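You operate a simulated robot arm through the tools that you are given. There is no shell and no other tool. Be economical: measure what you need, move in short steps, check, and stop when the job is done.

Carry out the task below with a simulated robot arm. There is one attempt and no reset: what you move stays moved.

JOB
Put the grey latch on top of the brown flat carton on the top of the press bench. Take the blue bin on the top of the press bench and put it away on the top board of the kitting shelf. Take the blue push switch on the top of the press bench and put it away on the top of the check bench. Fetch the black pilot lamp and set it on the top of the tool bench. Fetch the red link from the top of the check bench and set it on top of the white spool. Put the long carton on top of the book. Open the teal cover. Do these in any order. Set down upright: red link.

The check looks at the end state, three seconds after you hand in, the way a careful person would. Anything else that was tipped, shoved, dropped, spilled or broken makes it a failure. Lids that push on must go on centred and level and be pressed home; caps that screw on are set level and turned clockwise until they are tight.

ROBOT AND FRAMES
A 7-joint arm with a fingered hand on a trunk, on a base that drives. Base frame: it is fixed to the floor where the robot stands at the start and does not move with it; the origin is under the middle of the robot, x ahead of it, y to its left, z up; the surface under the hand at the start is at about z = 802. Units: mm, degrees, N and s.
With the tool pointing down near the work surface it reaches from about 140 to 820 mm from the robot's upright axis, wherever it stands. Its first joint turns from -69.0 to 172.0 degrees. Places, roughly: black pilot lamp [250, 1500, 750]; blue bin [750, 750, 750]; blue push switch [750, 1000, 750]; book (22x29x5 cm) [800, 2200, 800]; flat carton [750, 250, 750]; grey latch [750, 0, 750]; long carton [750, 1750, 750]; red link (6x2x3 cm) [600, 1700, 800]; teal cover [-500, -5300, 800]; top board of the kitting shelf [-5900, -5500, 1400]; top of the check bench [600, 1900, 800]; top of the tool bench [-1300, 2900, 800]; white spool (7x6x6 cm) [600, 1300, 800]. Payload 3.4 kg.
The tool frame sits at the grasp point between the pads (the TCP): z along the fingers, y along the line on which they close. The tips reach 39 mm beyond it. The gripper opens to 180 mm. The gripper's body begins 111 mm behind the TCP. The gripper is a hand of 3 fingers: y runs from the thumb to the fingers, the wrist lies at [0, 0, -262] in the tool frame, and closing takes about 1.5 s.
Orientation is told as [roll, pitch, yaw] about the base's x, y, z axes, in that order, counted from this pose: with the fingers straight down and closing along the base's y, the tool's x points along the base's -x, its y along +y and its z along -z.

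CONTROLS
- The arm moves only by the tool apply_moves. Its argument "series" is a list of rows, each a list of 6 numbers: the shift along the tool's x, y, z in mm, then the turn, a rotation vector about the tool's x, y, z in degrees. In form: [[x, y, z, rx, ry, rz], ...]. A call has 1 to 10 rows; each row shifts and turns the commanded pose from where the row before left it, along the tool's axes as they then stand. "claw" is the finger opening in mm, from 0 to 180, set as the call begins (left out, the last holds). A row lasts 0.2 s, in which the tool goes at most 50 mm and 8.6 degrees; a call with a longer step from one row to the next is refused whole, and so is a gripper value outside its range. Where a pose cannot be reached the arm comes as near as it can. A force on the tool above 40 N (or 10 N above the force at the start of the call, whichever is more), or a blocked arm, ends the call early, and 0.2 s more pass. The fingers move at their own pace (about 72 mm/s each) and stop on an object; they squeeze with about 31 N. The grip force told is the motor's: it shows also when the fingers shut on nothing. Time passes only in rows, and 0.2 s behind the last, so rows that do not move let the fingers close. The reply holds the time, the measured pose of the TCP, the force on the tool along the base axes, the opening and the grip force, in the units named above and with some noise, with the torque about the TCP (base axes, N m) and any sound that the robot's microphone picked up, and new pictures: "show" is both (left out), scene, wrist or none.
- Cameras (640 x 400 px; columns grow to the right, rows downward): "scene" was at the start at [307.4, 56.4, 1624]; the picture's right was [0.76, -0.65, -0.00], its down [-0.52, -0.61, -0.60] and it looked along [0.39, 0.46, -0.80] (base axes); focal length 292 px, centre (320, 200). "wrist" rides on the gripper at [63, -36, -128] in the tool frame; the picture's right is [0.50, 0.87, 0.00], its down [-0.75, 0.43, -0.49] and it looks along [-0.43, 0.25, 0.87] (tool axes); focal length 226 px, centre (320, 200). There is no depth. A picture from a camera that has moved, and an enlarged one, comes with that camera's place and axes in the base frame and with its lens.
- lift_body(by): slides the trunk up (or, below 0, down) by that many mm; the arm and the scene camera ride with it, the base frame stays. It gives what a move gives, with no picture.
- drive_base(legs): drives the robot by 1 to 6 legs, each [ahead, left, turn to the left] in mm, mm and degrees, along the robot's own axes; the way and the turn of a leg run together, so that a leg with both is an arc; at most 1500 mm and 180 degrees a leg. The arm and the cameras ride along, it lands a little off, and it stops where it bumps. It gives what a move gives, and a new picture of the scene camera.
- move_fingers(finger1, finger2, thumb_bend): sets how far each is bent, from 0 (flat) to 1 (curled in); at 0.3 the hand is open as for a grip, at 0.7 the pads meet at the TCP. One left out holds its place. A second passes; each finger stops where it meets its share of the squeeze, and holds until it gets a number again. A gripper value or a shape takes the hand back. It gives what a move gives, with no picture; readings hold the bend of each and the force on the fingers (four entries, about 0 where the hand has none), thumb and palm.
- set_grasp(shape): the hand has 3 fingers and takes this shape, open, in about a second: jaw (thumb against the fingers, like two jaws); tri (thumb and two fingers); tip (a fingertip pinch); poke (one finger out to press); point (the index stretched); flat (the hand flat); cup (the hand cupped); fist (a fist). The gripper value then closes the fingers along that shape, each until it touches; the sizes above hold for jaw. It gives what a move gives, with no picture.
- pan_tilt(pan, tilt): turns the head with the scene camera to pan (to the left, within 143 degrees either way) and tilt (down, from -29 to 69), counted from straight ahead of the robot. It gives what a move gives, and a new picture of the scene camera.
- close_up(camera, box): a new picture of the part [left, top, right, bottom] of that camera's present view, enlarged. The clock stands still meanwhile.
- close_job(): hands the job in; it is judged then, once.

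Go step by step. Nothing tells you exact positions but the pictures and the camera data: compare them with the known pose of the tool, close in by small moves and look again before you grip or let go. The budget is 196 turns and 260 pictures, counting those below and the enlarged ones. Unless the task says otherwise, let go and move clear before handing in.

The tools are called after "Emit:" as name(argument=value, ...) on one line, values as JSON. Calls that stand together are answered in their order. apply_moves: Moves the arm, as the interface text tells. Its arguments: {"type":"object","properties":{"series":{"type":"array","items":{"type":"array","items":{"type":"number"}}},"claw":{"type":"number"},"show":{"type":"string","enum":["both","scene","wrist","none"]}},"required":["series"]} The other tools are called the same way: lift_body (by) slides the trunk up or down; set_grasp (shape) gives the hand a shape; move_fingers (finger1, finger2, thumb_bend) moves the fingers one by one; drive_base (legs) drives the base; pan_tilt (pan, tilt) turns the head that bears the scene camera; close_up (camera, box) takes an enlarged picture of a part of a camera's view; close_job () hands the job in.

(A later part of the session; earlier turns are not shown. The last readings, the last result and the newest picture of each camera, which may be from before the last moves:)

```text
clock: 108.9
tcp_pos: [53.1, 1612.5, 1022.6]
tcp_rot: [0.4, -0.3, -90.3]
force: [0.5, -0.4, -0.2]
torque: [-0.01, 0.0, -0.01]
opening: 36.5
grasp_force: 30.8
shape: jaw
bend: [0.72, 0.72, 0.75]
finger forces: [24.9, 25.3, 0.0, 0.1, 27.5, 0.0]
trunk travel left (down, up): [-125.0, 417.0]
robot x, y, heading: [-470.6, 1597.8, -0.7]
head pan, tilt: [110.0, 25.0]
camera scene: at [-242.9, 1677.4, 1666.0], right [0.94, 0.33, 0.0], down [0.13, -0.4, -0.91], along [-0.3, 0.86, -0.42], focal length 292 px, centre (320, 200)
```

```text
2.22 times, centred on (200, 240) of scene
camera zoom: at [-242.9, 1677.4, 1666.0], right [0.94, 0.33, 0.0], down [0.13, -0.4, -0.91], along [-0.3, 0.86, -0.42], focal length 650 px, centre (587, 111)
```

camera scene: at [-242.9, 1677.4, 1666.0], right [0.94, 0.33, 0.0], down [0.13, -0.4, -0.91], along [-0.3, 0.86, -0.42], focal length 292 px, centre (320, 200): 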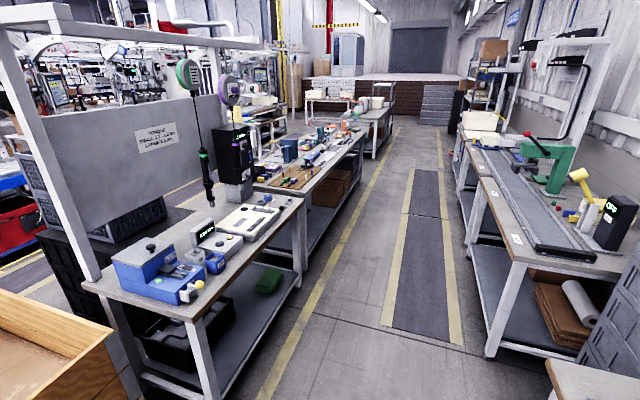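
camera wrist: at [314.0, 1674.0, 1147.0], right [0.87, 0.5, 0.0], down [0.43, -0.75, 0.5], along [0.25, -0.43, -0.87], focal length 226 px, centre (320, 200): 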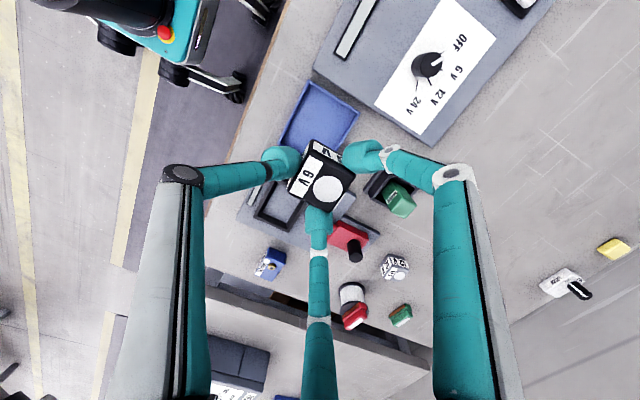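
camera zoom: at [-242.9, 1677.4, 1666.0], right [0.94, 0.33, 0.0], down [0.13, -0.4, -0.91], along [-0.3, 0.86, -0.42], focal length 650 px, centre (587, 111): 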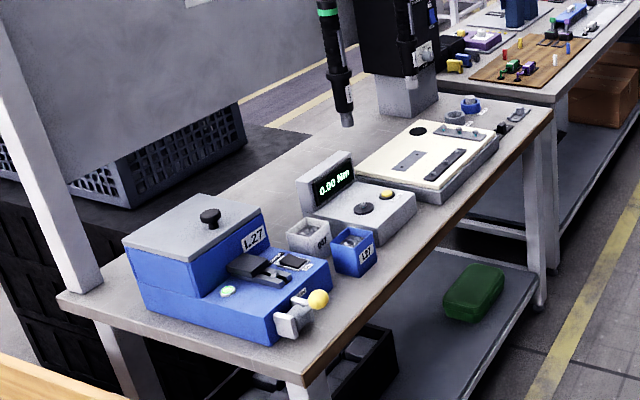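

I'll retract the arm a bit, slide 1050 mm left along the aisle, and turn to face the tool bench.

Emit:
apply_moves(series=[[0, -40, 0, 0, 0, 0], [0, -40, 0, 0, 0, 0], [0, -40, 0, 0, 0, 0], [0, -30, 0, 0, 0, 0], [0, 0, 0, 0, 0, 0]], show="none")

Emit:
drive_base(legs=[[0, 1050, 0], [0, 0, 178]])

Emit:
pan_tilt(pan=0, tilt=45)

```text
clock: 110.1
tcp_pos: [-95.9, 1614.2, 1022.1]
tcp_rot: [0.4, -0.3, -90.2]
force: [-0.5, 0.0, -0.4]
torque: [-0.01, 0.0, 0.02]
opening: 36.4
grasp_force: 30.8
shape: jaw
bend: [0.72, 0.72, 0.75]
finger forces: [25.0, 25.3, 0.1, 0.0, 27.2, 0.0]
trunk travel left (down, up): [-125.0, 417.0]
robot x, y, heading: [-472.9, 1598.1, -0.7]
head pan, tilt: [110.0, 25.0]
```

```text
clock: 122.8
tcp_pos: [-828.3, 2657.4, 1022.4]
tcp_rot: [0.3, -0.4, 85.8]
force: [-0.1, -0.4, -0.4]
torque: [0.0, -0.02, 0.01]
opening: 35.6
grasp_force: 30.5
shape: jaw
bend: [0.72, 0.72, 0.75]
finger forces: [25.1, 25.3, 0.0, 0.1, 26.3, 0.1]
trunk travel left (down, up): [-125.0, 417.0]
robot x, y, heading: [-452.1, 2645.5, 175.3]
head pan, tilt: [110.0, 25.0]
camera scene: at [-687.0, 2585.8, 1666.1], right [-0.97, -0.26, 0.0], down [-0.11, 0.41, -0.91], along [0.24, -0.88, -0.42], focal length 292 px, centre (320, 200)
```

scene: 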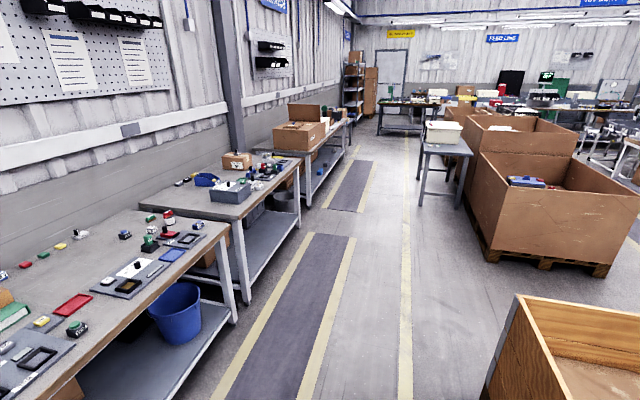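

```text
clock: 124.6
tcp_pos: [-825.6, 2655.9, 1023.4]
tcp_rot: [0.6, -0.4, 85.9]
force: [0.6, -0.4, 0.2]
torque: [0.03, 0.04, -0.01]
opening: 35.7
grasp_force: 30.6
shape: jaw
bend: [0.72, 0.72, 0.75]
finger forces: [25.0, 25.3, 0.0, 0.1, 26.6, 0.0]
trunk travel left (down, up): [-125.0, 417.0]
robot x, y, heading: [-452.9, 2646.5, 175.1]
head pan, tilt: [0.0, 45.0]
camera scene: at [-791.9, 2681.3, 1634.8], right [0.08, 1.0, 0.0], down [0.71, -0.06, -0.7], along [-0.7, 0.06, -0.71], focal length 292 px, centre (320, 200)
```

scene: 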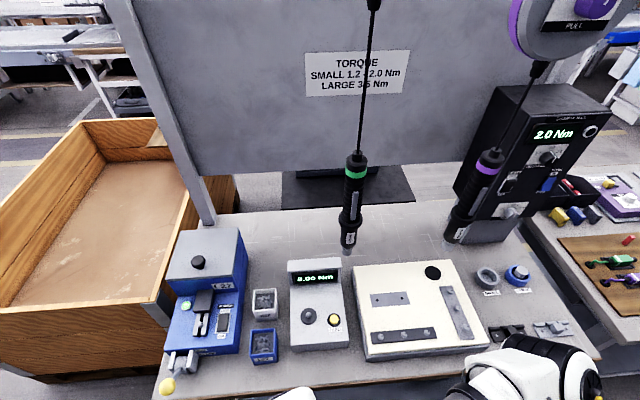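

The tool bench has a free strip in front of the torque station, near (−1015, 2670). I'll extend the arm over it and look down.

Emit:
apply_moves(series=[[0, 37, 0, 0, 0, 0], [0, 37, 0, 0, 0, 0], [0, 37, 0, 0, 0, 0], [0, 37, 0, 0, 0, 0], [0, 37, 0, 0, 0, 0], [0, 0, 30, 0, 0, 0], [0, 0, 0, 0, 0, 0], [0, 0, 0, 0, 0, 0]])

```text
clock: 126.4
tcp_pos: [-1009.7, 2668.9, 994.5]
tcp_rot: [0.6, -0.4, 85.8]
force: [-0.1, -0.3, -0.1]
torque: [0.01, -0.02, 0.01]
opening: 35.6
grasp_force: 31.3
shape: jaw
bend: [0.72, 0.72, 0.75]
finger forces: [25.0, 25.0, 0.0, 0.0, 26.3, 0.1]
trunk travel left (down, up): [-125.0, 417.0]
robot x, y, heading: [-455.1, 2645.5, 175.5]
head pan, tilt: [0.0, 45.0]
camera scene: at [-793.3, 2681.5, 1634.5], right [0.08, 1.0, 0.0], down [0.71, -0.06, -0.7], along [-0.7, 0.06, -0.71], focal length 292 px, centre (320, 200)
camera wrist: at [-977.2, 2604.0, 1121.3], right [-0.9, -0.43, 0.01], down [-0.37, 0.78, 0.5], along [-0.22, 0.45, -0.86], focal length 226 px, centre (320, 200)
```

scene: 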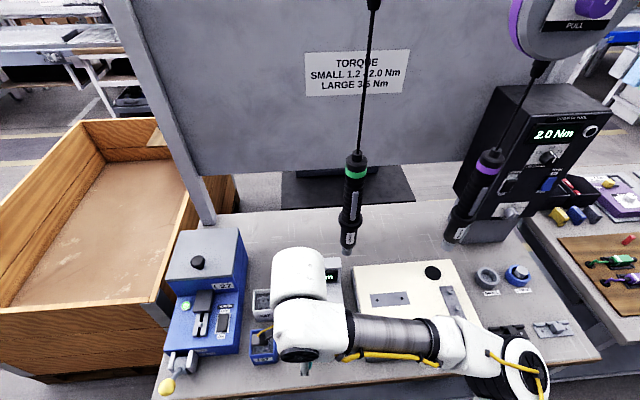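
wrist: 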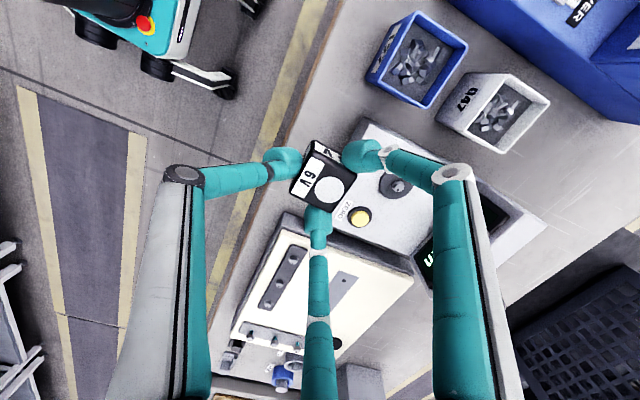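

I'll measure the strip in front of the station exactly with an enlarged wrist view and a scene close-up.

Emit:
close_up(camera="wrist", box=[200, 40, 440, 190])

Emit:
close_up(camera="scene", box=[150, 220, 400, 400])

```text
2.67 times, centred on (320, 115) of wrist
camera zoom: at [-977.2, 2604.0, 1121.3], right [-0.9, -0.43, 0.01], down [-0.37, 0.78, 0.5], along [-0.22, 0.45, -0.86], focal length 603 px, centre (320, 427)
```

zoom: 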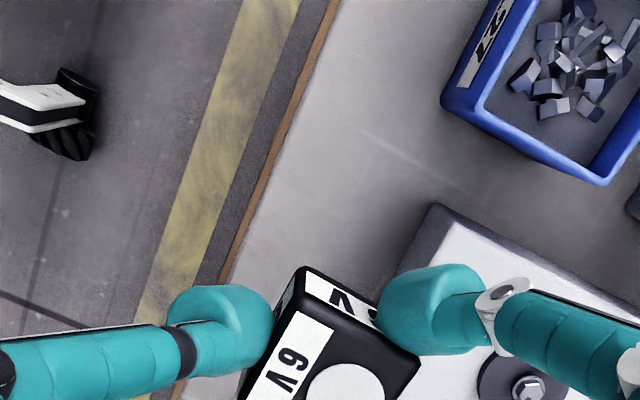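

```text
2.22 times, centred on (275, 310) of scene
camera zoom: at [-793.3, 2681.5, 1634.5], right [0.08, 1.0, 0.0], down [0.71, -0.06, -0.7], along [-0.7, 0.06, -0.71], focal length 650 px, centre (420, -44)
```

zoom: 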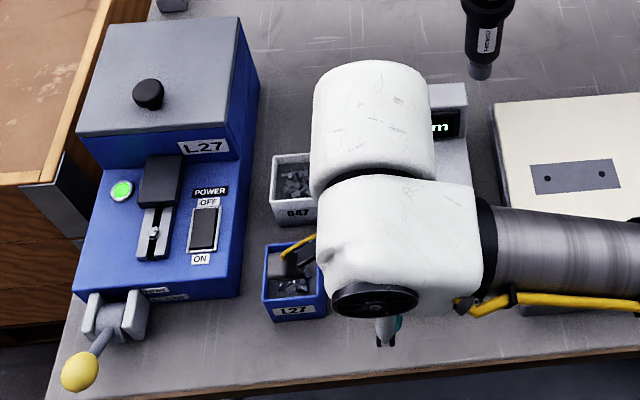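

The strip is 75 mm wide (x −972 to −1047) and the lamp is centred in it at −1009. I'll lower straight down.

Emit:
apply_moves(series=[[0, 0, 40, 0, 0, 0], [0, 0, 40, 0, 0, 0], [0, 0, 35, 0, 0, 0], [0, 0, 8, 0, 0, 0], [0, 0, 0, 0, 0, 0], [0, 0, 0, 0, 0, 0]])

Emit:
close_up(camera="wrist", box=[200, 80, 440, 230])

```text
clock: 127.8
tcp_pos: [-1012.1, 2669.9, 871.0]
tcp_rot: [0.6, -0.4, 85.7]
force: [-0.1, -0.6, -0.5]
torque: [0.0, -0.02, 0.03]
opening: 35.5
grasp_force: 30.7
shape: jaw
bend: [0.72, 0.72, 0.75]
finger forces: [25.1, 25.1, 0.0, 0.0, 26.3, 0.0]
trunk travel left (down, up): [-125.0, 417.0]
robot x, y, heading: [-449.7, 2648.6, 175.2]
head pan, tilt: [0.0, 45.0]
camera scene: at [-793.1, 2681.6, 1634.6], right [0.08, 1.0, 0.0], down [0.71, -0.06, -0.7], along [-0.7, 0.06, -0.71], focal length 292 px, centre (320, 200)
camera wrist: at [-979.4, 2606.0, 997.5], right [-0.9, -0.43, 0.01], down [-0.37, 0.78, 0.5], along [-0.22, 0.45, -0.86], focal length 226 px, centre (320, 200)
```

scene: 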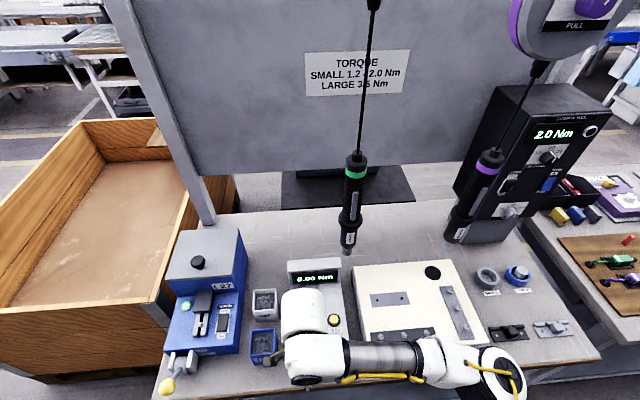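
wrist: 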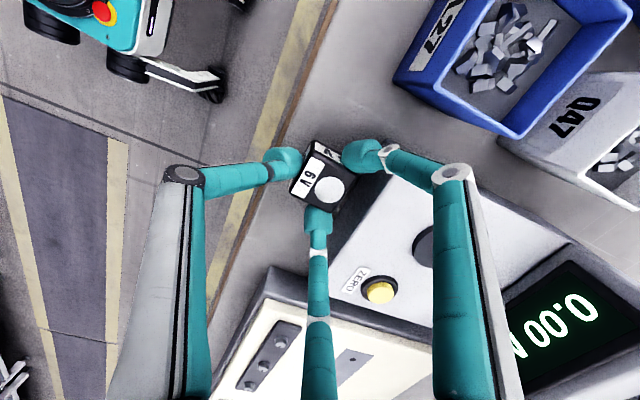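

```text
2.67 times, centred on (320, 155) of wrist
camera zoom: at [-979.4, 2606.0, 997.5], right [-0.9, -0.43, 0.01], down [-0.37, 0.78, 0.5], along [-0.22, 0.45, -0.86], focal length 603 px, centre (320, 320)
```

zoom: 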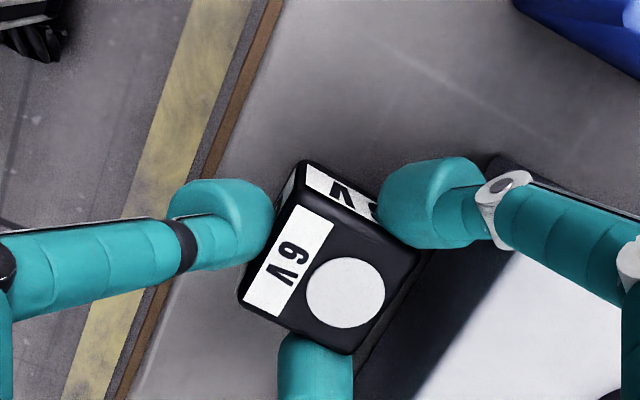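

I'll shift 5 mm toward the front edge for clearance and lower to contact.

Emit:
apply_moves(series=[[0, -5, 0, 0, 0, 0], [0, 0, 3, 0, 0, 0], [0, 0, 3, 0, 0, 0], [0, 0, 2, 0, 0, 0], [0, 0, 0, 0, 0, 0]], show="none")

Emit:
apply_moves(series=[[0, 0, 1, 0, 0, 0], [0, 0, 1, 0, 0, 0], [0, 0, 1, 0, 0, 0], [0, 0, 0, 0, 0, 0]], show="none")

```text
clock: 129.0
tcp_pos: [-1007.5, 2669.3, 864.3]
tcp_rot: [0.7, -0.4, 85.7]
force: [-1.1, 0.8, -0.1]
torque: [-0.01, 0.0, -0.01]
opening: 35.6
grasp_force: 30.9
shape: jaw
bend: [0.72, 0.72, 0.75]
finger forces: [25.1, 25.1, 0.0, 0.1, 26.3, 0.1]
trunk travel left (down, up): [-125.0, 417.0]
robot x, y, heading: [-452.4, 2648.7, 175.2]
head pan, tilt: [0.0, 45.0]
```

```text
clock: 130.0
tcp_pos: [-1006.1, 2669.3, 861.4]
tcp_rot: [0.5, -0.4, 85.8]
force: [0.5, -0.7, 0.1]
torque: [0.0, 0.0, 0.0]
opening: 35.4
grasp_force: 30.9
shape: jaw
bend: [0.72, 0.72, 0.75]
finger forces: [25.2, 25.1, 0.1, 0.1, 26.2, 0.0]
trunk travel left (down, up): [-125.0, 417.0]
robot x, y, heading: [-451.1, 2649.4, 175.2]
head pan, tilt: [0.0, 45.0]
```

Emit:
apply_moves(series=[[0, 0, 1, 0, 0, 0], [0, 0, 1, 0, 0, 0], [0, 0, 1, 0, 0, 0], [0, 0, 0, 0, 0, 0]], show="none")

Emit:
apply_moves(series=[[0, 0, 1, 0, 0, 0], [0, 0, 1, 0, 0, 0], [0, 0, 0, 0, 0, 0]], show="none")

```text
clock: 131.0
tcp_pos: [-1005.0, 2668.9, 858.2]
tcp_rot: [0.6, -0.3, 85.8]
force: [-0.2, 0.9, 1.4]
torque: [-0.02, -0.06, -0.05]
opening: 35.5
grasp_force: 30.9
shape: jaw
bend: [0.72, 0.72, 0.75]
finger forces: [25.2, 25.4, 0.0, 0.1, 26.7, 0.0]
trunk travel left (down, up): [-125.0, 417.0]
robot x, y, heading: [-449.2, 2644.2, 175.1]
head pan, tilt: [0.0, 45.0]
```

```text
clock: 131.8
tcp_pos: [-1005.5, 2669.0, 857.8]
tcp_rot: [0.8, -0.3, 85.8]
force: [0.6, 1.2, 14.8]
torque: [-0.02, -0.01, 0.03]
opening: 36.2
grasp_force: 30.6
shape: jaw
bend: [0.72, 0.72, 0.75]
finger forces: [26.4, 26.5, 0.1, 0.1, 28.4, 0.0]
trunk travel left (down, up): [-125.0, 417.0]
robot x, y, heading: [-453.3, 2649.3, 175.3]
head pan, tilt: [0.0, 45.0]
```

The lamp is on the bench. I'll ease off, open slightly, look, then rise.

Emit:
apply_moves(series=[[0, 0, -1, 0, 0, 0], [0, 0, 0, 0, 0, 0], [0, 0, 0, 0, 0, 0], [0, 0, 0, 0, 0, 0]], claw=58, show="wrist")

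Emit:
apply_moves(series=[[0, 0, -20, 0, 0, 0], [0, 0, -40, 0, 0, 0], [0, 0, -45, 0, 0, 0], [0, -30, -30, 0, 0, 0], [0, -45, 0, 0, 0, 0], [0, -45, 0, 0, 0, 0], [0, -45, 0, 0, 0, 0], [0, 0, 0, 0, 0, 0]])

```text
clock: 132.8
tcp_pos: [-1006.3, 2668.7, 856.2]
tcp_rot: [0.6, -0.5, 85.8]
force: [0.5, 0.4, 0.7]
torque: [0.01, 0.0, 0.0]
opening: 57.6
grasp_force: 0.1
shape: jaw
bend: [0.72, 0.72, 0.74]
finger forces: [0.0, 0.0, 0.1, 0.0, 0.0, 0.1]
trunk travel left (down, up): [-125.0, 417.0]
robot x, y, heading: [-454.2, 2645.1, 175.4]
head pan, tilt: [0.0, 45.0]
camera wrist: at [-973.9, 2604.5, 982.5], right [-0.9, -0.43, 0.01], down [-0.37, 0.78, 0.5], along [-0.22, 0.45, -0.86], focal length 226 px, centre (320, 200)
```

wrist: 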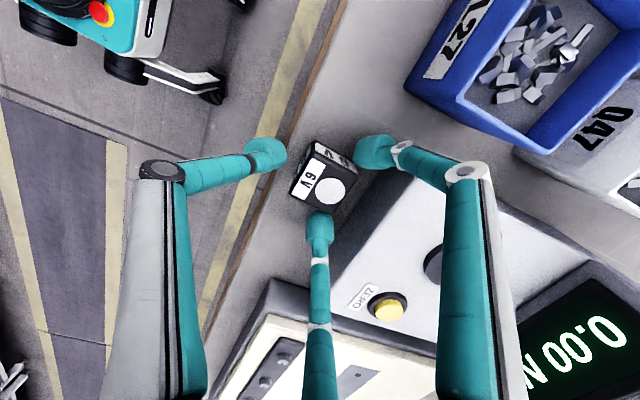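

```text
clock: 134.6
tcp_pos: [-841.3, 2656.9, 986.4]
tcp_rot: [0.5, -0.4, 85.6]
force: [0.1, -0.1, 0.2]
torque: [0.0, 0.01, -0.01]
opening: 57.5
grasp_force: 0.0
shape: jaw
bend: [0.72, 0.72, 0.74]
finger forces: [0.0, 0.1, 0.0, 0.0, 0.1, 0.0]
trunk travel left (down, up): [-125.0, 417.0]
robot x, y, heading: [-450.4, 2646.6, 175.3]
head pan, tilt: [0.0, 45.0]
camera scene: at [-792.8, 2681.5, 1634.5], right [0.08, 1.0, 0.0], down [0.71, -0.06, -0.7], along [-0.7, 0.06, -0.71], focal length 292 px, centre (320, 200)
camera wrist: at [-808.4, 2592.7, 1112.0], right [-0.9, -0.43, 0.0], down [-0.37, 0.78, 0.5], along [-0.22, 0.45, -0.87], focal length 226 px, centre (320, 200)
```

scene: 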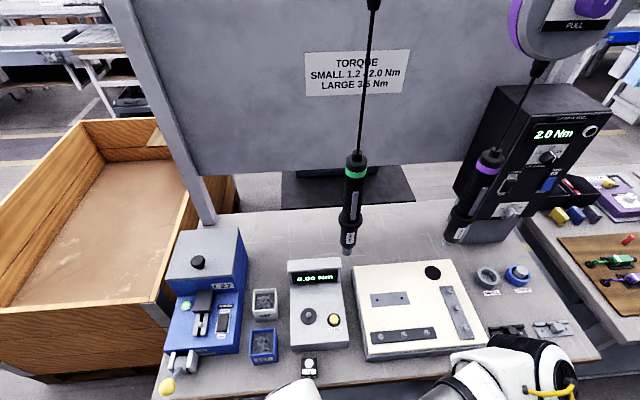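
wrist: 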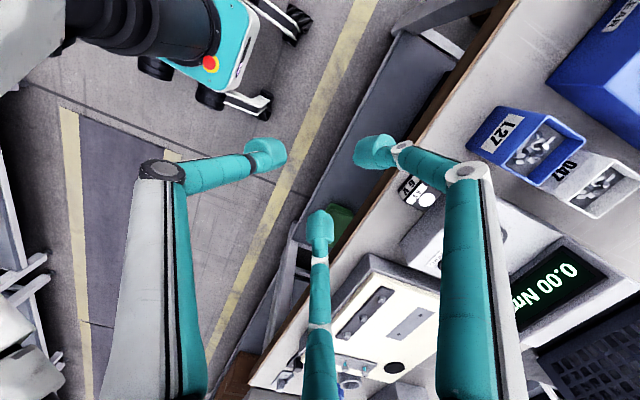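

The lamp stands on the tool bench. Now back to the press bench for the blue bin: raise, turn, drive down the aisle and approach.

Emit:
apply_moves(series=[[0, 0, -40, 0, 0, 0], [0, 0, -40, 0, 0, 0], [0, 0, 0, 0, 0, 0]], show="none")

Emit:
drive_base(legs=[[0, 0, -175.2], [0, -960, 0], [0, -960, 0]])

Emit:
pan_tilt(pan=10, tilt=45)

```text
clock: 135.4
tcp_pos: [-840.5, 2655.9, 1070.1]
tcp_rot: [0.6, -0.4, 85.8]
force: [-0.4, 0.4, 0.6]
torque: [-0.04, -0.02, -0.02]
opening: 57.6
grasp_force: 0.0
shape: jaw
bend: [0.72, 0.72, 0.74]
finger forces: [0.0, 0.0, 0.0, 0.0, 0.0, 0.1]
trunk travel left (down, up): [-125.0, 417.0]
robot x, y, heading: [-450.1, 2648.7, 175.2]
head pan, tilt: [0.0, 45.0]
```

```text
clock: 152.4
tcp_pos: [-73.9, 732.6, 1069.6]
tcp_rot: [0.6, -0.9, -89.1]
force: [-0.3, 0.6, 0.0]
torque: [0.01, -0.01, 0.0]
opening: 57.5
grasp_force: 0.1
shape: jaw
bend: [0.72, 0.72, 0.74]
finger forces: [0.0, 0.1, 0.1, 0.0, 0.1, 0.0]
trunk travel left (down, up): [-125.0, 417.0]
robot x, y, heading: [-462.6, 699.4, 0.3]
head pan, tilt: [0.0, 45.0]
camera scene: at [-120.9, 710.3, 1634.9], right [0.01, -1.0, 0.0], down [-0.71, -0.01, -0.7], along [0.7, 0.0, -0.71], focal length 292 px, centre (320, 200)
```

scene: 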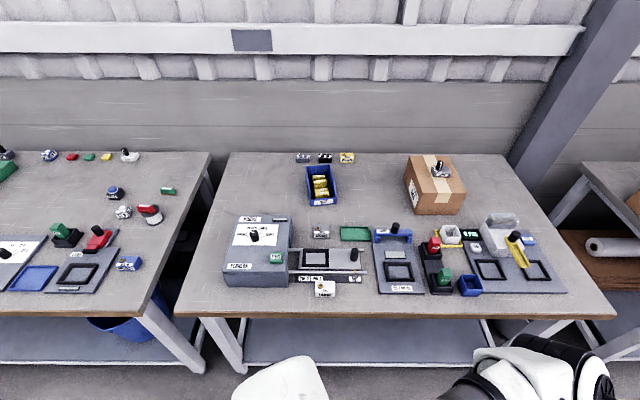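

```text
clock: 153.1
tcp_pos: [-77.9, 733.5, 1070.8]
tcp_rot: [0.8, -0.7, -88.9]
force: [-0.5, 0.6, 0.1]
torque: [0.0, -0.03, -0.01]
opening: 57.8
grasp_force: 0.1
shape: jaw
bend: [0.72, 0.72, 0.74]
finger forces: [0.1, 0.0, 0.0, 0.0, 0.0, 0.0]
trunk travel left (down, up): [-125.0, 417.0]
robot x, y, heading: [-462.0, 697.7, 0.4]
head pan, tilt: [10.0, 45.0]
camera scene: at [-122.2, 720.5, 1634.9], right [0.18, -0.98, 0.0], down [-0.7, -0.13, -0.7], along [0.69, 0.13, -0.71], focal length 292 px, centre (320, 200)
```

scene: 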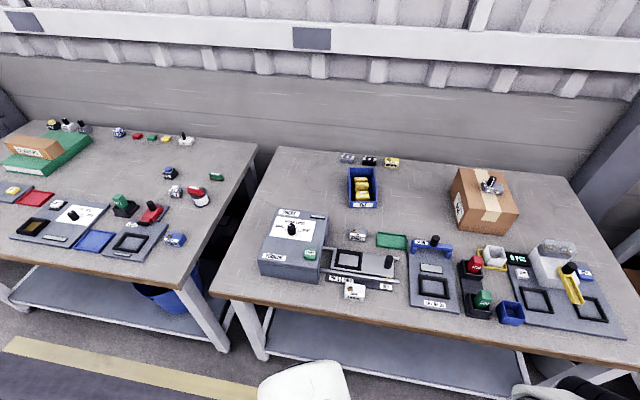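

The overview shows all the previous placements in order. Now a close look at the bin.

Emit:
close_up(camera="scene", box=[330, 145, 410, 225])

Emit:
drive_base(legs=[[450, 0, 0]])

Emit:
apply_moves(series=[[0, 45, 0, 0, 0, 0], [0, 45, 0, 0, 0, 0], [0, 45, 0, 0, 0, 0], [0, 45, 0, 0, 0, 0], [0, 45, 0, 0, 0, 0], [0, 0, 0, 0, 0, 0], [0, 0, 0, 0, 0, 0]], claw=170)

```text
5.00 times, centred on (370, 185) of scene
camera zoom: at [-122.2, 720.5, 1634.9], right [0.18, -0.98, 0.0], down [-0.7, -0.13, -0.7], along [0.69, 0.13, -0.71], focal length 1462 px, centre (70, 275)
```

zoom: 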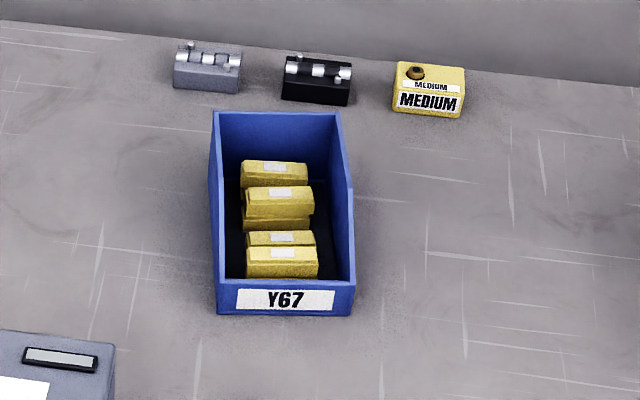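

```text
clock: 155.8
tcp_pos: [380.1, 722.7, 1070.9]
tcp_rot: [0.8, -0.3, -89.3]
force: [-1.2, 0.0, 0.1]
torque: [0.04, 0.0, 0.0]
opening: 57.9
grasp_force: 0.0
shape: jaw
bend: [0.72, 0.72, 0.74]
finger forces: [0.0, 0.0, 0.0, 0.0, 0.0, 0.1]
trunk travel left (down, up): [-125.0, 417.0]
robot x, y, heading: [-6.4, 699.3, 0.3]
head pan, tilt: [10.0, 45.0]
camera scene: at [335.1, 707.7, 1634.7], right [0.18, -0.98, -0.01], down [-0.7, -0.12, -0.7], along [0.69, 0.13, -0.71], focal length 292 px, centre (320, 200)
```

scene: 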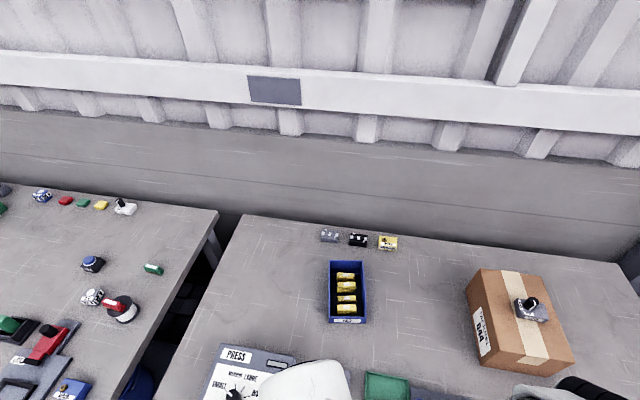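

```text
clock: 157.4
tcp_pos: [601.9, 730.1, 1075.3]
tcp_rot: [1.0, -0.5, -89.4]
force: [0.8, -0.3, -0.7]
torque: [0.0, 0.04, 0.0]
opening: 169.8
grasp_force: 0.0
shape: jaw
bend: [0.39, 0.39, 0.39]
finger forces: [0.0, 0.0, 0.0, 0.1, 0.0, 0.0]
trunk travel left (down, up): [-125.0, 417.0]
robot x, y, heading: [-4.3, 701.9, 0.0]
head pan, tilt: [10.0, 45.0]
camera scene: at [336.1, 712.3, 1634.5], right [0.18, -0.98, 0.0], down [-0.7, -0.12, -0.7], along [0.69, 0.13, -0.71], focal length 292 px, centre (320, 200)
camera wrist: at [562.1, 794.5, 1200.8], right [0.86, 0.51, 0.01], down [0.44, -0.74, 0.51], along [0.27, -0.43, -0.86], focal length 226 px, centre (320, 200)
```

scene: 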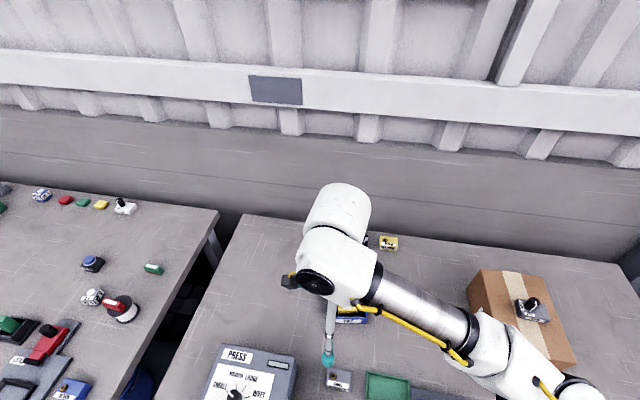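
wrist: 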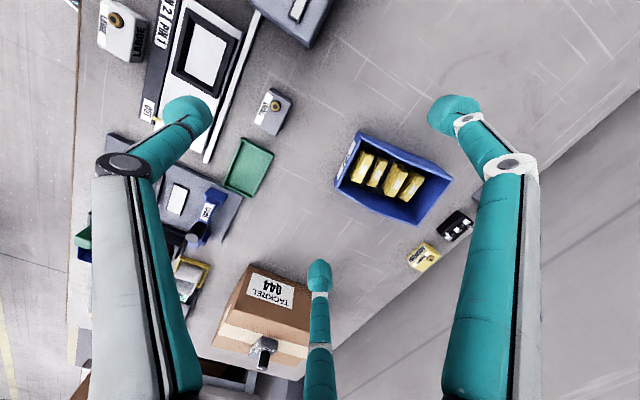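

Emit:
close_up(camera="wrist", box=[320, 110, 480, 260])

```text
2.67 times, centred on (400, 185) of wrist
camera zoom: at [562.1, 794.5, 1200.8], right [0.86, 0.51, 0.01], down [0.44, -0.74, 0.51], along [0.27, -0.43, -0.86], focal length 603 px, centre (107, 240)
```

zoom: 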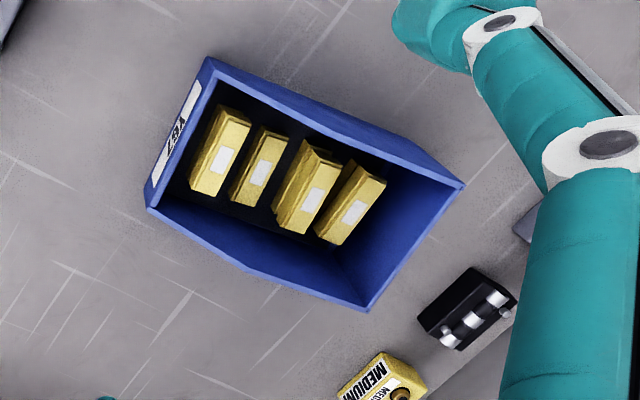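

The bin is about 93×159 mm, yawed +10°, centred near (745, 716). I'll rotate the hand to yaw +10 so thumb and fingers take its side walls.

Emit:
apply_moves(series=[[0, 0, 0, 0, 0, -8.4], [0, 0, 0, 0, 0, -8.4], [0, 0, 0, 0, 0, -8.4], [0, 0, 0, 0, 0, -8.4], [0, 0, 0, 0, 0, -8.4], [0, 0, 0, 0, 0, -8.4], [0, 0, 0, 0, 0, -8.4], [0, 0, 0, 0, 0, -8.4], [0, 0, 0, 0, 0, -8.4], [0, 0, 0, 0, 0, -8.4]], show="none")

Emit:
apply_moves(series=[[0, 0, 0, 1, 0.5, -7.7], [0, 0, 0, 0, 0, -7.7], [-40, 10, 25, 0, 0, 0], [-40, 10, 25, 0, 0, 0], [0, 0, 0, 0, 0, 0], [0, 0, 0, 0, 0, 0]])

```text
clock: 159.6
tcp_pos: [600.6, 730.1, 1077.2]
tcp_rot: [-0.5, -1.0, -5.2]
force: [0.1, -0.6, -0.5]
torque: [-0.01, 0.0, 0.0]
opening: 170.0
grasp_force: 0.1
shape: jaw
bend: [0.39, 0.39, 0.39]
finger forces: [0.0, 0.0, 0.0, 0.0, 0.1, 0.0]
trunk travel left (down, up): [-125.0, 417.0]
robot x, y, heading: [-5.4, 700.2, 0.4]
head pan, tilt: [10.0, 45.0]
```

```text
clock: 161.0
tcp_pos: [676.1, 759.1, 1024.5]
tcp_rot: [-1.5, -0.3, 10.1]
force: [-0.3, -0.5, -0.6]
torque: [0.0, 0.03, -0.02]
opening: 169.9
grasp_force: 0.0
shape: jaw
bend: [0.39, 0.39, 0.39]
finger forces: [0.0, 0.0, 0.1, 0.1, 0.1, 0.0]
trunk travel left (down, up): [-125.0, 417.0]
robot x, y, heading: [-2.1, 699.3, -0.0]
head pan, tilt: [10.0, 45.0]
camera scene: at [336.8, 711.1, 1634.3], right [0.18, -0.98, 0.0], down [-0.7, -0.12, -0.7], along [0.69, 0.13, -0.71], focal length 292 px, centre (320, 200)
camera wrist: at [620.1, 717.8, 1152.6], right [-0.64, 0.77, -0.02], down [0.66, 0.57, 0.48], along [0.38, 0.29, -0.88], focal length 226 px, centre (320, 200)
```

scene: 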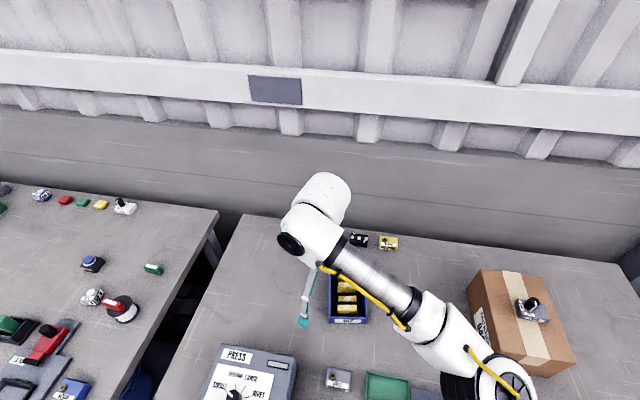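
wrist: 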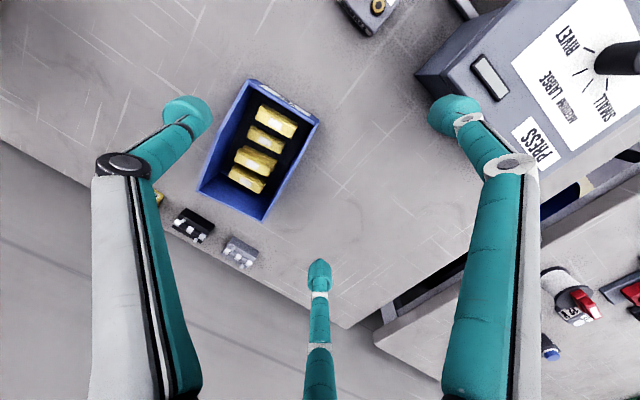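

Emit:
apply_moves(series=[[0, 0, 0, -1.5, 0.3, 0], [0, 0, 0, 0, 0, 0], [0, 0, 0, 0, 0, 0]], show="none")

Emit:
close_up(camera="wrist", box=[160, 60, 352, 240])

```text
clock: 161.8
tcp_pos: [677.6, 762.9, 1026.2]
tcp_rot: [-0.1, 0.1, 10.1]
force: [-0.2, 0.2, -0.3]
torque: [-0.01, 0.01, -0.02]
opening: 169.9
grasp_force: 0.1
shape: jaw
bend: [0.39, 0.39, 0.39]
finger forces: [0.1, 0.1, 0.0, 0.0, 0.1, 0.1]
trunk travel left (down, up): [-125.0, 417.0]
robot x, y, heading: [-5.7, 701.5, 0.1]
head pan, tilt: [10.0, 45.0]
```

```text
2.22 times, centred on (256, 150) of wrist
camera zoom: at [621.2, 716.6, 1152.7], right [-0.64, 0.77, 0.0], down [0.67, 0.56, 0.49], along [0.38, 0.32, -0.87], focal length 502 px, centre (462, 311)
```

zoom: 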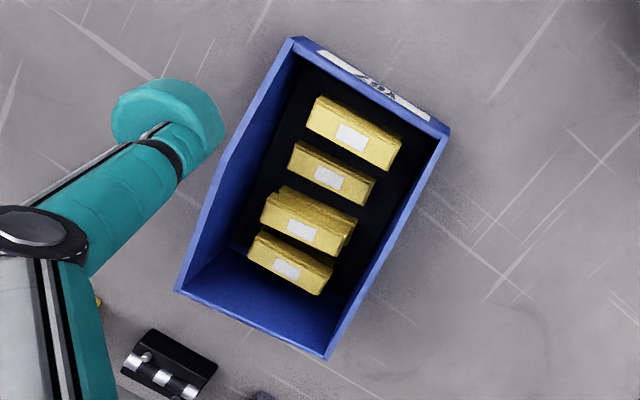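

In the tool frame the bin centre is at (−63, −63), aligned within 1.5°, front rim at z 857, back rim at 893. I'll move over it and check.

Emit:
apply_moves(series=[[-32, -24, 25, 0, 0, 0], [-31, -24, 25, 0, 0, 0], [0, 0, 0, 0, 0, 0], [0, 0, 0, 0, 0, 0], [0, 0, 0, 0, 0, 0]], show="wrist")

```text
clock: 163.0
tcp_pos: [745.9, 725.8, 976.3]
tcp_rot: [-0.1, 0.1, 10.0]
force: [0.1, -0.4, 0.0]
torque: [0.0, 0.03, 0.0]
opening: 169.8
grasp_force: 0.0
shape: jaw
bend: [0.39, 0.39, 0.39]
finger forces: [0.0, 0.0, 0.0, 0.0, 0.0, 0.0]
trunk travel left (down, up): [-125.0, 417.0]
robot x, y, heading: [-2.0, 701.5, 0.2]
head pan, tilt: [10.0, 45.0]
camera wrist: at [690.4, 681.1, 1103.6], right [-0.64, 0.77, 0.0], down [0.67, 0.56, 0.49], along [0.38, 0.32, -0.87], focal length 226 px, centre (320, 200)
```

wrist: 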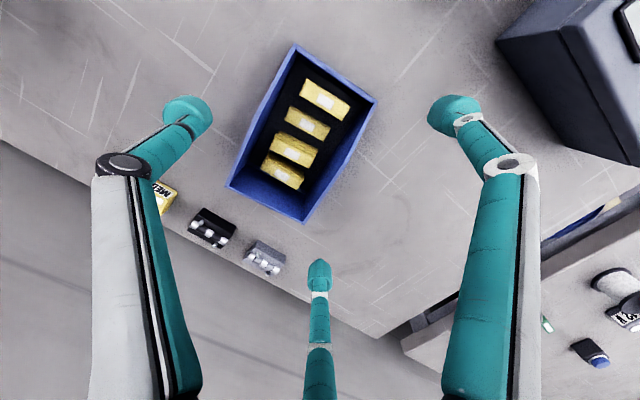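

Centred. I'll shift 4 mm and descend to grip height.

Emit:
apply_moves(series=[[0, -4, 40, 0, 0, 0], [0, 0, 40, 0, 0, 0], [0, 0, 30, 0, 0, 0], [0, 0, 10, 0, 0, 0], [0, 0, 0, 0, 0, 0]])

```text
clock: 164.2
tcp_pos: [748.3, 723.2, 855.9]
tcp_rot: [-0.1, 0.1, 10.2]
force: [-0.7, 0.0, 0.1]
torque: [0.01, -0.01, -0.07]
opening: 169.9
grasp_force: 0.0
shape: jaw
bend: [0.39, 0.39, 0.39]
finger forces: [0.0, 0.0, 0.1, 0.0, 0.1, 0.0]
trunk travel left (down, up): [-125.0, 417.0]
robot x, y, heading: [-1.8, 700.5, 0.2]
head pan, tilt: [10.0, 45.0]
camera scene: at [336.8, 712.5, 1634.4], right [0.17, -0.98, 0.0], down [-0.7, -0.12, -0.7], along [0.69, 0.13, -0.71], focal length 292 px, centre (320, 200)
camera wrist: at [692.1, 677.8, 983.1], right [-0.64, 0.77, 0.0], down [0.67, 0.56, 0.49], along [0.38, 0.32, -0.87], focal length 226 px, centre (320, 200)
```

scene: 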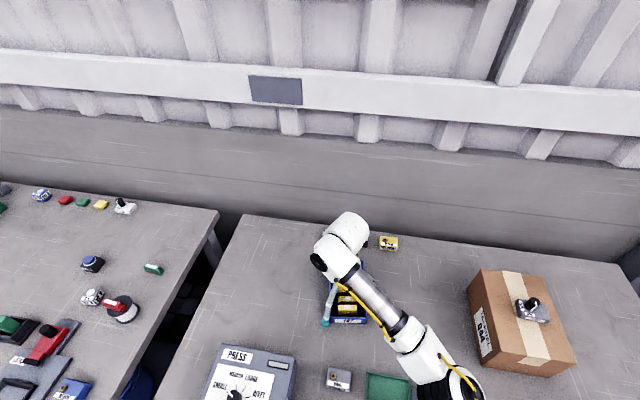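
wrist: 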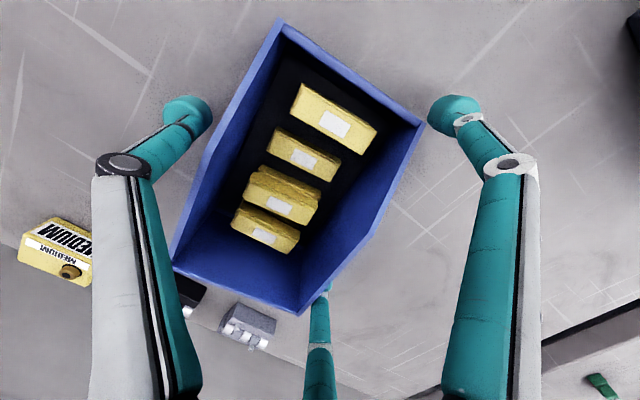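

Emit:
apply_moves(series=[[0, 0, 0, 0, 0, 0], [0, 0, 0, 0, 0, 0], [0, 0, 0, 0, 0, 0], [0, 0, 0, 0, 0, 0], [0, 0, 0, 0, 0, 0], [0, 0, 0, 0, 0, 0], [0, 0, 0, 0, 0, 0]], claw=40)

```text
clock: 165.8
tcp_pos: [747.4, 721.8, 856.2]
tcp_rot: [-0.1, 0.1, 9.9]
force: [0.3, 0.1, 0.8]
torque: [0.06, 0.04, -0.01]
opening: 95.3
grasp_force: 31.3
shape: jaw
bend: [0.73, 0.73, 0.61]
finger forces: [20.3, 20.8, 0.1, 0.0, 40.9, 0.0]
trunk travel left (down, up): [-125.0, 417.0]
robot x, y, heading: [-4.2, 698.6, 0.4]
head pan, tilt: [10.0, 45.0]
camera scene: at [337.2, 712.7, 1634.3], right [0.18, -0.98, 0.0], down [-0.7, -0.12, -0.7], along [0.69, 0.13, -0.71], focal length 292 px, centre (320, 200)
camera wrist: at [692.2, 677.8, 983.0], right [-0.64, 0.77, 0.0], down [0.67, 0.56, 0.49], along [0.38, 0.32, -0.87], focal length 226 px, centre (320, 200)
```

scene: 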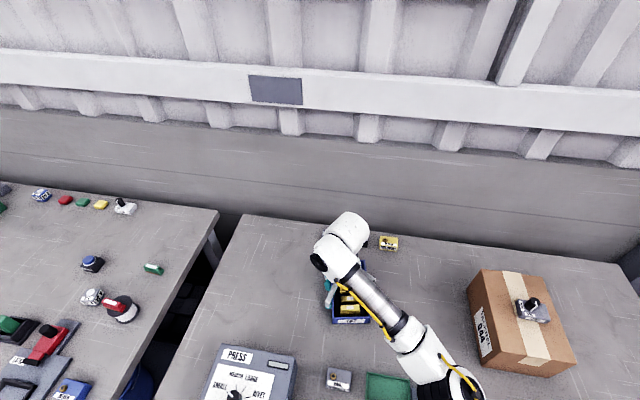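
wrist: 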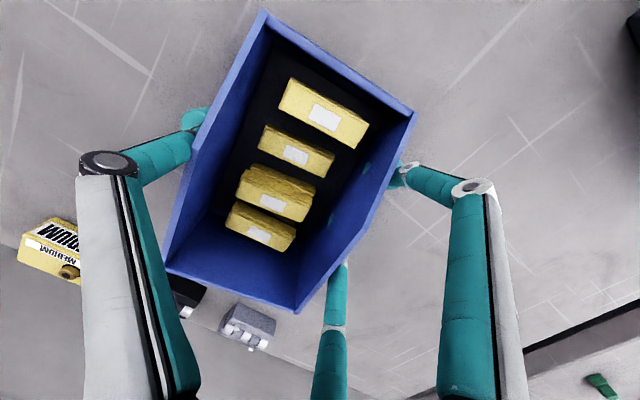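

Firm grip. I'll lift with the trunk and check the bin comes up level.

Emit:
lift_body(by=60)

Emit:
apply_moves(series=[[0, 0, 0, 0, 0, 0], [0, 0, 0, 0, 0, 0]])

```text
clock: 166.8
tcp_pos: [749.7, 721.9, 914.1]
tcp_rot: [-0.1, 0.3, 10.1]
force: [-0.4, 1.1, -1.5]
torque: [0.05, 0.07, 0.0]
opening: 95.1
grasp_force: 31.5
shape: jaw
bend: [0.73, 0.73, 0.61]
finger forces: [20.2, 20.7, 0.1, 0.1, 40.9, 0.0]
trunk travel left (down, up): [-185.0, 357.0]
robot x, y, heading: [-5.1, 701.2, -0.0]
head pan, tilt: [10.0, 45.0]
```

```text
clock: 167.4
tcp_pos: [747.5, 722.4, 916.0]
tcp_rot: [-0.2, 0.1, 10.1]
force: [-0.3, -0.1, -1.4]
torque: [0.03, -0.01, 0.01]
opening: 95.5
grasp_force: 31.4
shape: jaw
bend: [0.73, 0.73, 0.61]
finger forces: [20.2, 20.8, 0.0, 0.0, 40.9, 0.0]
trunk travel left (down, up): [-185.0, 357.0]
robot x, y, heading: [-6.1, 698.6, 0.1]
head pan, tilt: [10.0, 45.0]
camera scene: at [244.4, 712.5, 1708.7], right [0.18, -0.98, 0.0], down [-0.7, -0.12, -0.7], along [0.69, 0.13, -0.71], focal length 292 px, centre (320, 200)
camera wrist: at [692.5, 677.1, 1043.3], right [-0.64, 0.77, 0.0], down [0.67, 0.56, 0.49], along [0.38, 0.32, -0.87], focal length 226 px, centre (320, 200)
```

scene: 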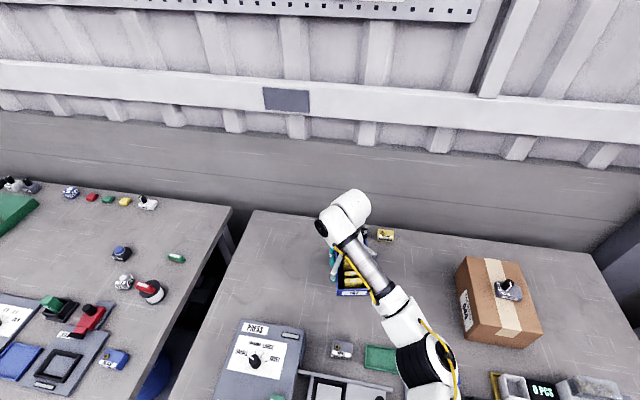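
wrist: 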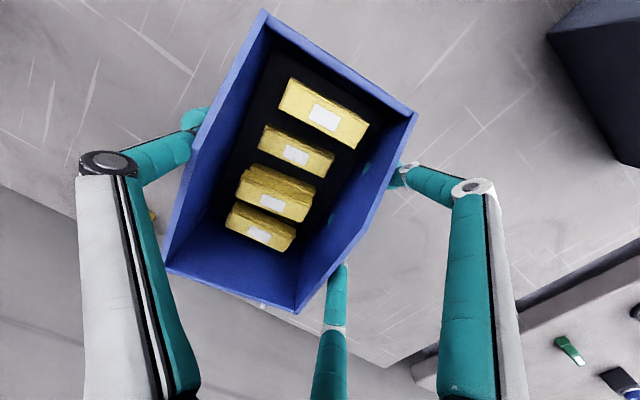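

The bin is up and level. I'll raise another 100 mm, back away from the bench, retract the arm, and look down the aisle toward −y.

Emit:
lift_body(by=100)

Emit:
drive_base(legs=[[-450, 0, 0]])

Emit:
apply_moves(series=[[35, -7, 0, 0, 0, 0], [40, -7, 0, 0, 0, 0], [40, -7, 0, 0, 0, 0], [40, -7, 0, 0, 0, 0], [40, -7, 0, 0, 0, 0], [40, -7, 0, 0, 0, 0], [35, -7, 0, 0, 0, 0], [0, 0, 0, 0, 0, 0]], show="wrist")

Emit:
pan_tilt(pan=-100, tilt=15)

```text
clock: 168.8
tcp_pos: [749.6, 721.2, 1015.8]
tcp_rot: [0.0, 0.1, 10.1]
force: [0.2, -0.4, -2.3]
torque: [0.06, 0.06, 0.0]
opening: 95.2
grasp_force: 30.8
shape: jaw
bend: [0.73, 0.73, 0.61]
finger forces: [20.2, 20.7, 0.0, 0.0, 40.9, 0.1]
trunk travel left (down, up): [-285.0, 257.0]
robot x, y, heading: [-6.3, 699.4, -0.1]
head pan, tilt: [10.0, 45.0]
```

```text
clock: 171.5
tcp_pos: [297.2, 716.0, 1017.8]
tcp_rot: [-0.1, 0.1, 9.4]
force: [-0.4, 0.8, -2.1]
torque: [0.04, 0.02, -0.02]
opening: 95.3
grasp_force: 31.1
shape: jaw
bend: [0.73, 0.73, 0.61]
finger forces: [20.2, 20.7, 0.0, 0.0, 40.8, 0.0]
trunk travel left (down, up): [-285.0, 257.0]
robot x, y, heading: [-452.4, 700.3, -0.6]
head pan, tilt: [10.0, 45.0]
camera scene: at [-321.8, 713.4, 1816.7], right [0.16, -0.99, 0.0], down [-0.7, -0.11, -0.7], along [0.69, 0.12, -0.71], focal length 292 px, centre (320, 200)
```

scene: 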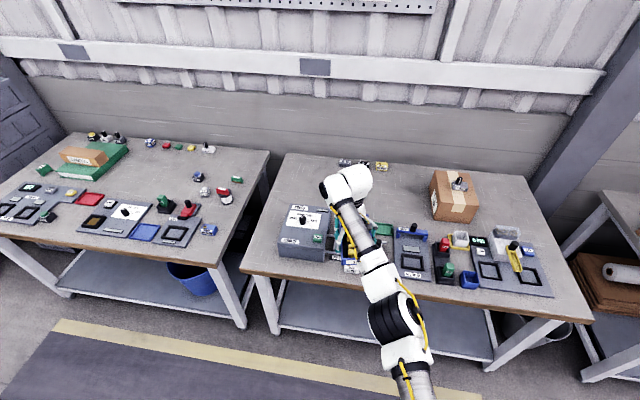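

```text
clock: 173.3
tcp_pos: [38.1, 624.4, 1021.4]
tcp_rot: [-0.3, -0.1, 9.4]
force: [-0.1, -0.4, -1.8]
torque: [0.07, 0.02, 0.03]
opening: 94.9
grasp_force: 31.1
shape: jaw
bend: [0.73, 0.73, 0.61]
finger forces: [20.2, 20.8, 0.0, 0.0, 40.9, 0.0]
trunk travel left (down, up): [-285.0, 257.0]
robot x, y, heading: [-454.2, 705.2, -0.9]
head pan, tilt: [10.0, 45.0]
camera wrist: at [-18.6, 580.4, 1148.0], right [-0.63, 0.77, 0.0], down [0.67, 0.55, 0.49], along [0.38, 0.31, -0.87], focal length 226 px, centre (320, 200)
```

wrist: 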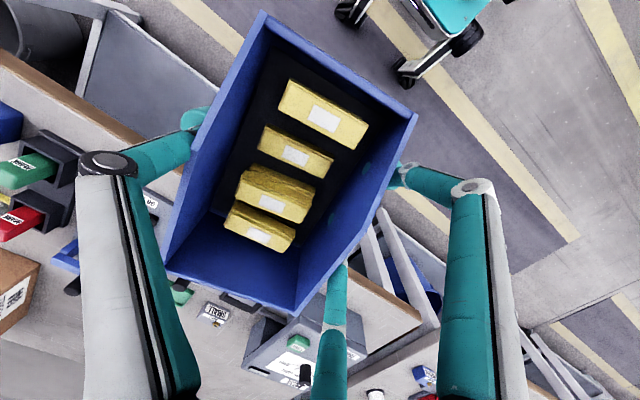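

```text
clock: 175.2
tcp_pos: [36.2, 623.2, 1020.9]
tcp_rot: [-0.2, -0.1, 9.4]
force: [0.4, -0.2, -2.8]
torque: [0.03, 0.03, -0.02]
opening: 94.7
grasp_force: 31.3
shape: jaw
bend: [0.73, 0.73, 0.61]
finger forces: [20.2, 20.7, 0.1, 0.1, 40.9, 0.0]
trunk travel left (down, up): [-285.0, 257.0]
robot x, y, heading: [-455.4, 704.8, -0.6]
head pan, tilt: [-100.0, 15.0]
camera scene: at [-420.3, 604.3, 1863.6], right [-0.98, 0.18, 0.0], down [0.04, 0.26, -0.97], along [-0.18, -0.95, -0.26], focal length 292 px, centre (320, 200)
```

scene: 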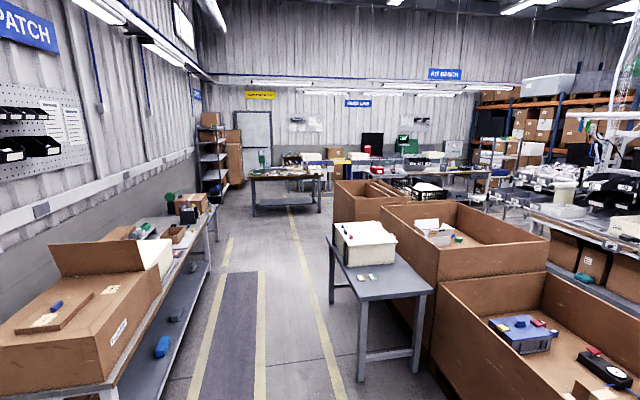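

The aisle runs clear toward −y with a small table at x<−816. I'll turn to face −y, shift a little left and drive down the aisle.

Emit:
drive_base(legs=[[0, 0, -89.5], [600, 100, 0], [1500, 0, 0]])

Emit:
pan_tilt(pan=0, tilt=12)

```text
clock: 189.3
tcp_pos: [-379.3, -1879.4, 1021.6]
tcp_rot: [-0.2, -0.1, -78.7]
force: [-0.3, 0.1, -2.1]
torque: [0.0, -0.05, 0.0]
opening: 94.5
grasp_force: 30.7
shape: jaw
bend: [0.73, 0.73, 0.61]
finger forces: [20.2, 20.9, 0.0, 0.0, 41.0, 0.0]
trunk travel left (down, up): [-285.0, 257.0]
robot x, y, heading: [-318.2, -1388.0, -88.3]
head pan, tilt: [-100.0, 15.0]
camera scene: at [-416.0, -1422.1, 1863.6], right [0.15, 0.99, 0.0], down [0.26, -0.03, -0.97], along [-0.95, 0.14, -0.26], focal length 292 px, centre (320, 200)
```

scene: 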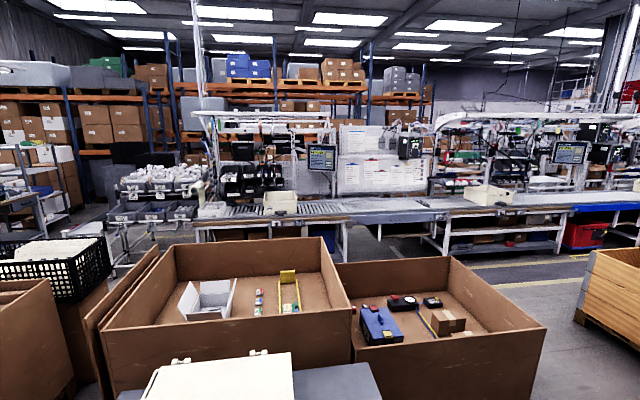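

```text
clock: 191.1
tcp_pos: [-376.2, -1876.6, 1022.4]
tcp_rot: [-0.3, -0.2, -78.6]
force: [-0.2, -0.2, -2.6]
torque: [0.02, -0.05, 0.02]
opening: 94.6
grasp_force: 30.5
shape: jaw
bend: [0.73, 0.73, 0.61]
finger forces: [20.2, 20.7, 0.0, 0.0, 40.9, 0.0]
trunk travel left (down, up): [-285.0, 257.0]
robot x, y, heading: [-310.9, -1382.8, -88.7]
head pan, tilt: [0.0, 12.0]
camera scene: at [-321.8, -1528.8, 1868.4], right [-1.0, -0.02, 0.0], down [0.0, 0.21, -0.98], along [0.02, -0.98, -0.21], focal length 292 px, centre (320, 200)
```

scene: 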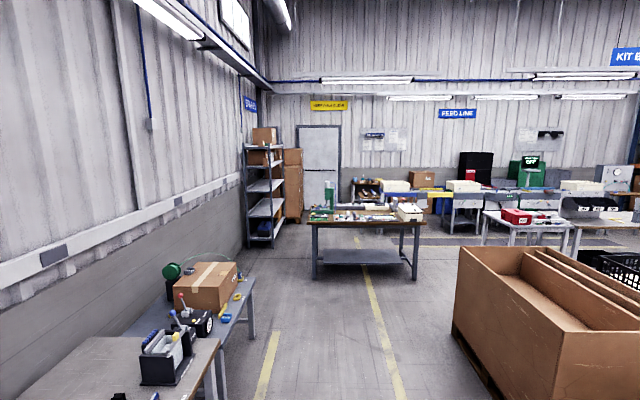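

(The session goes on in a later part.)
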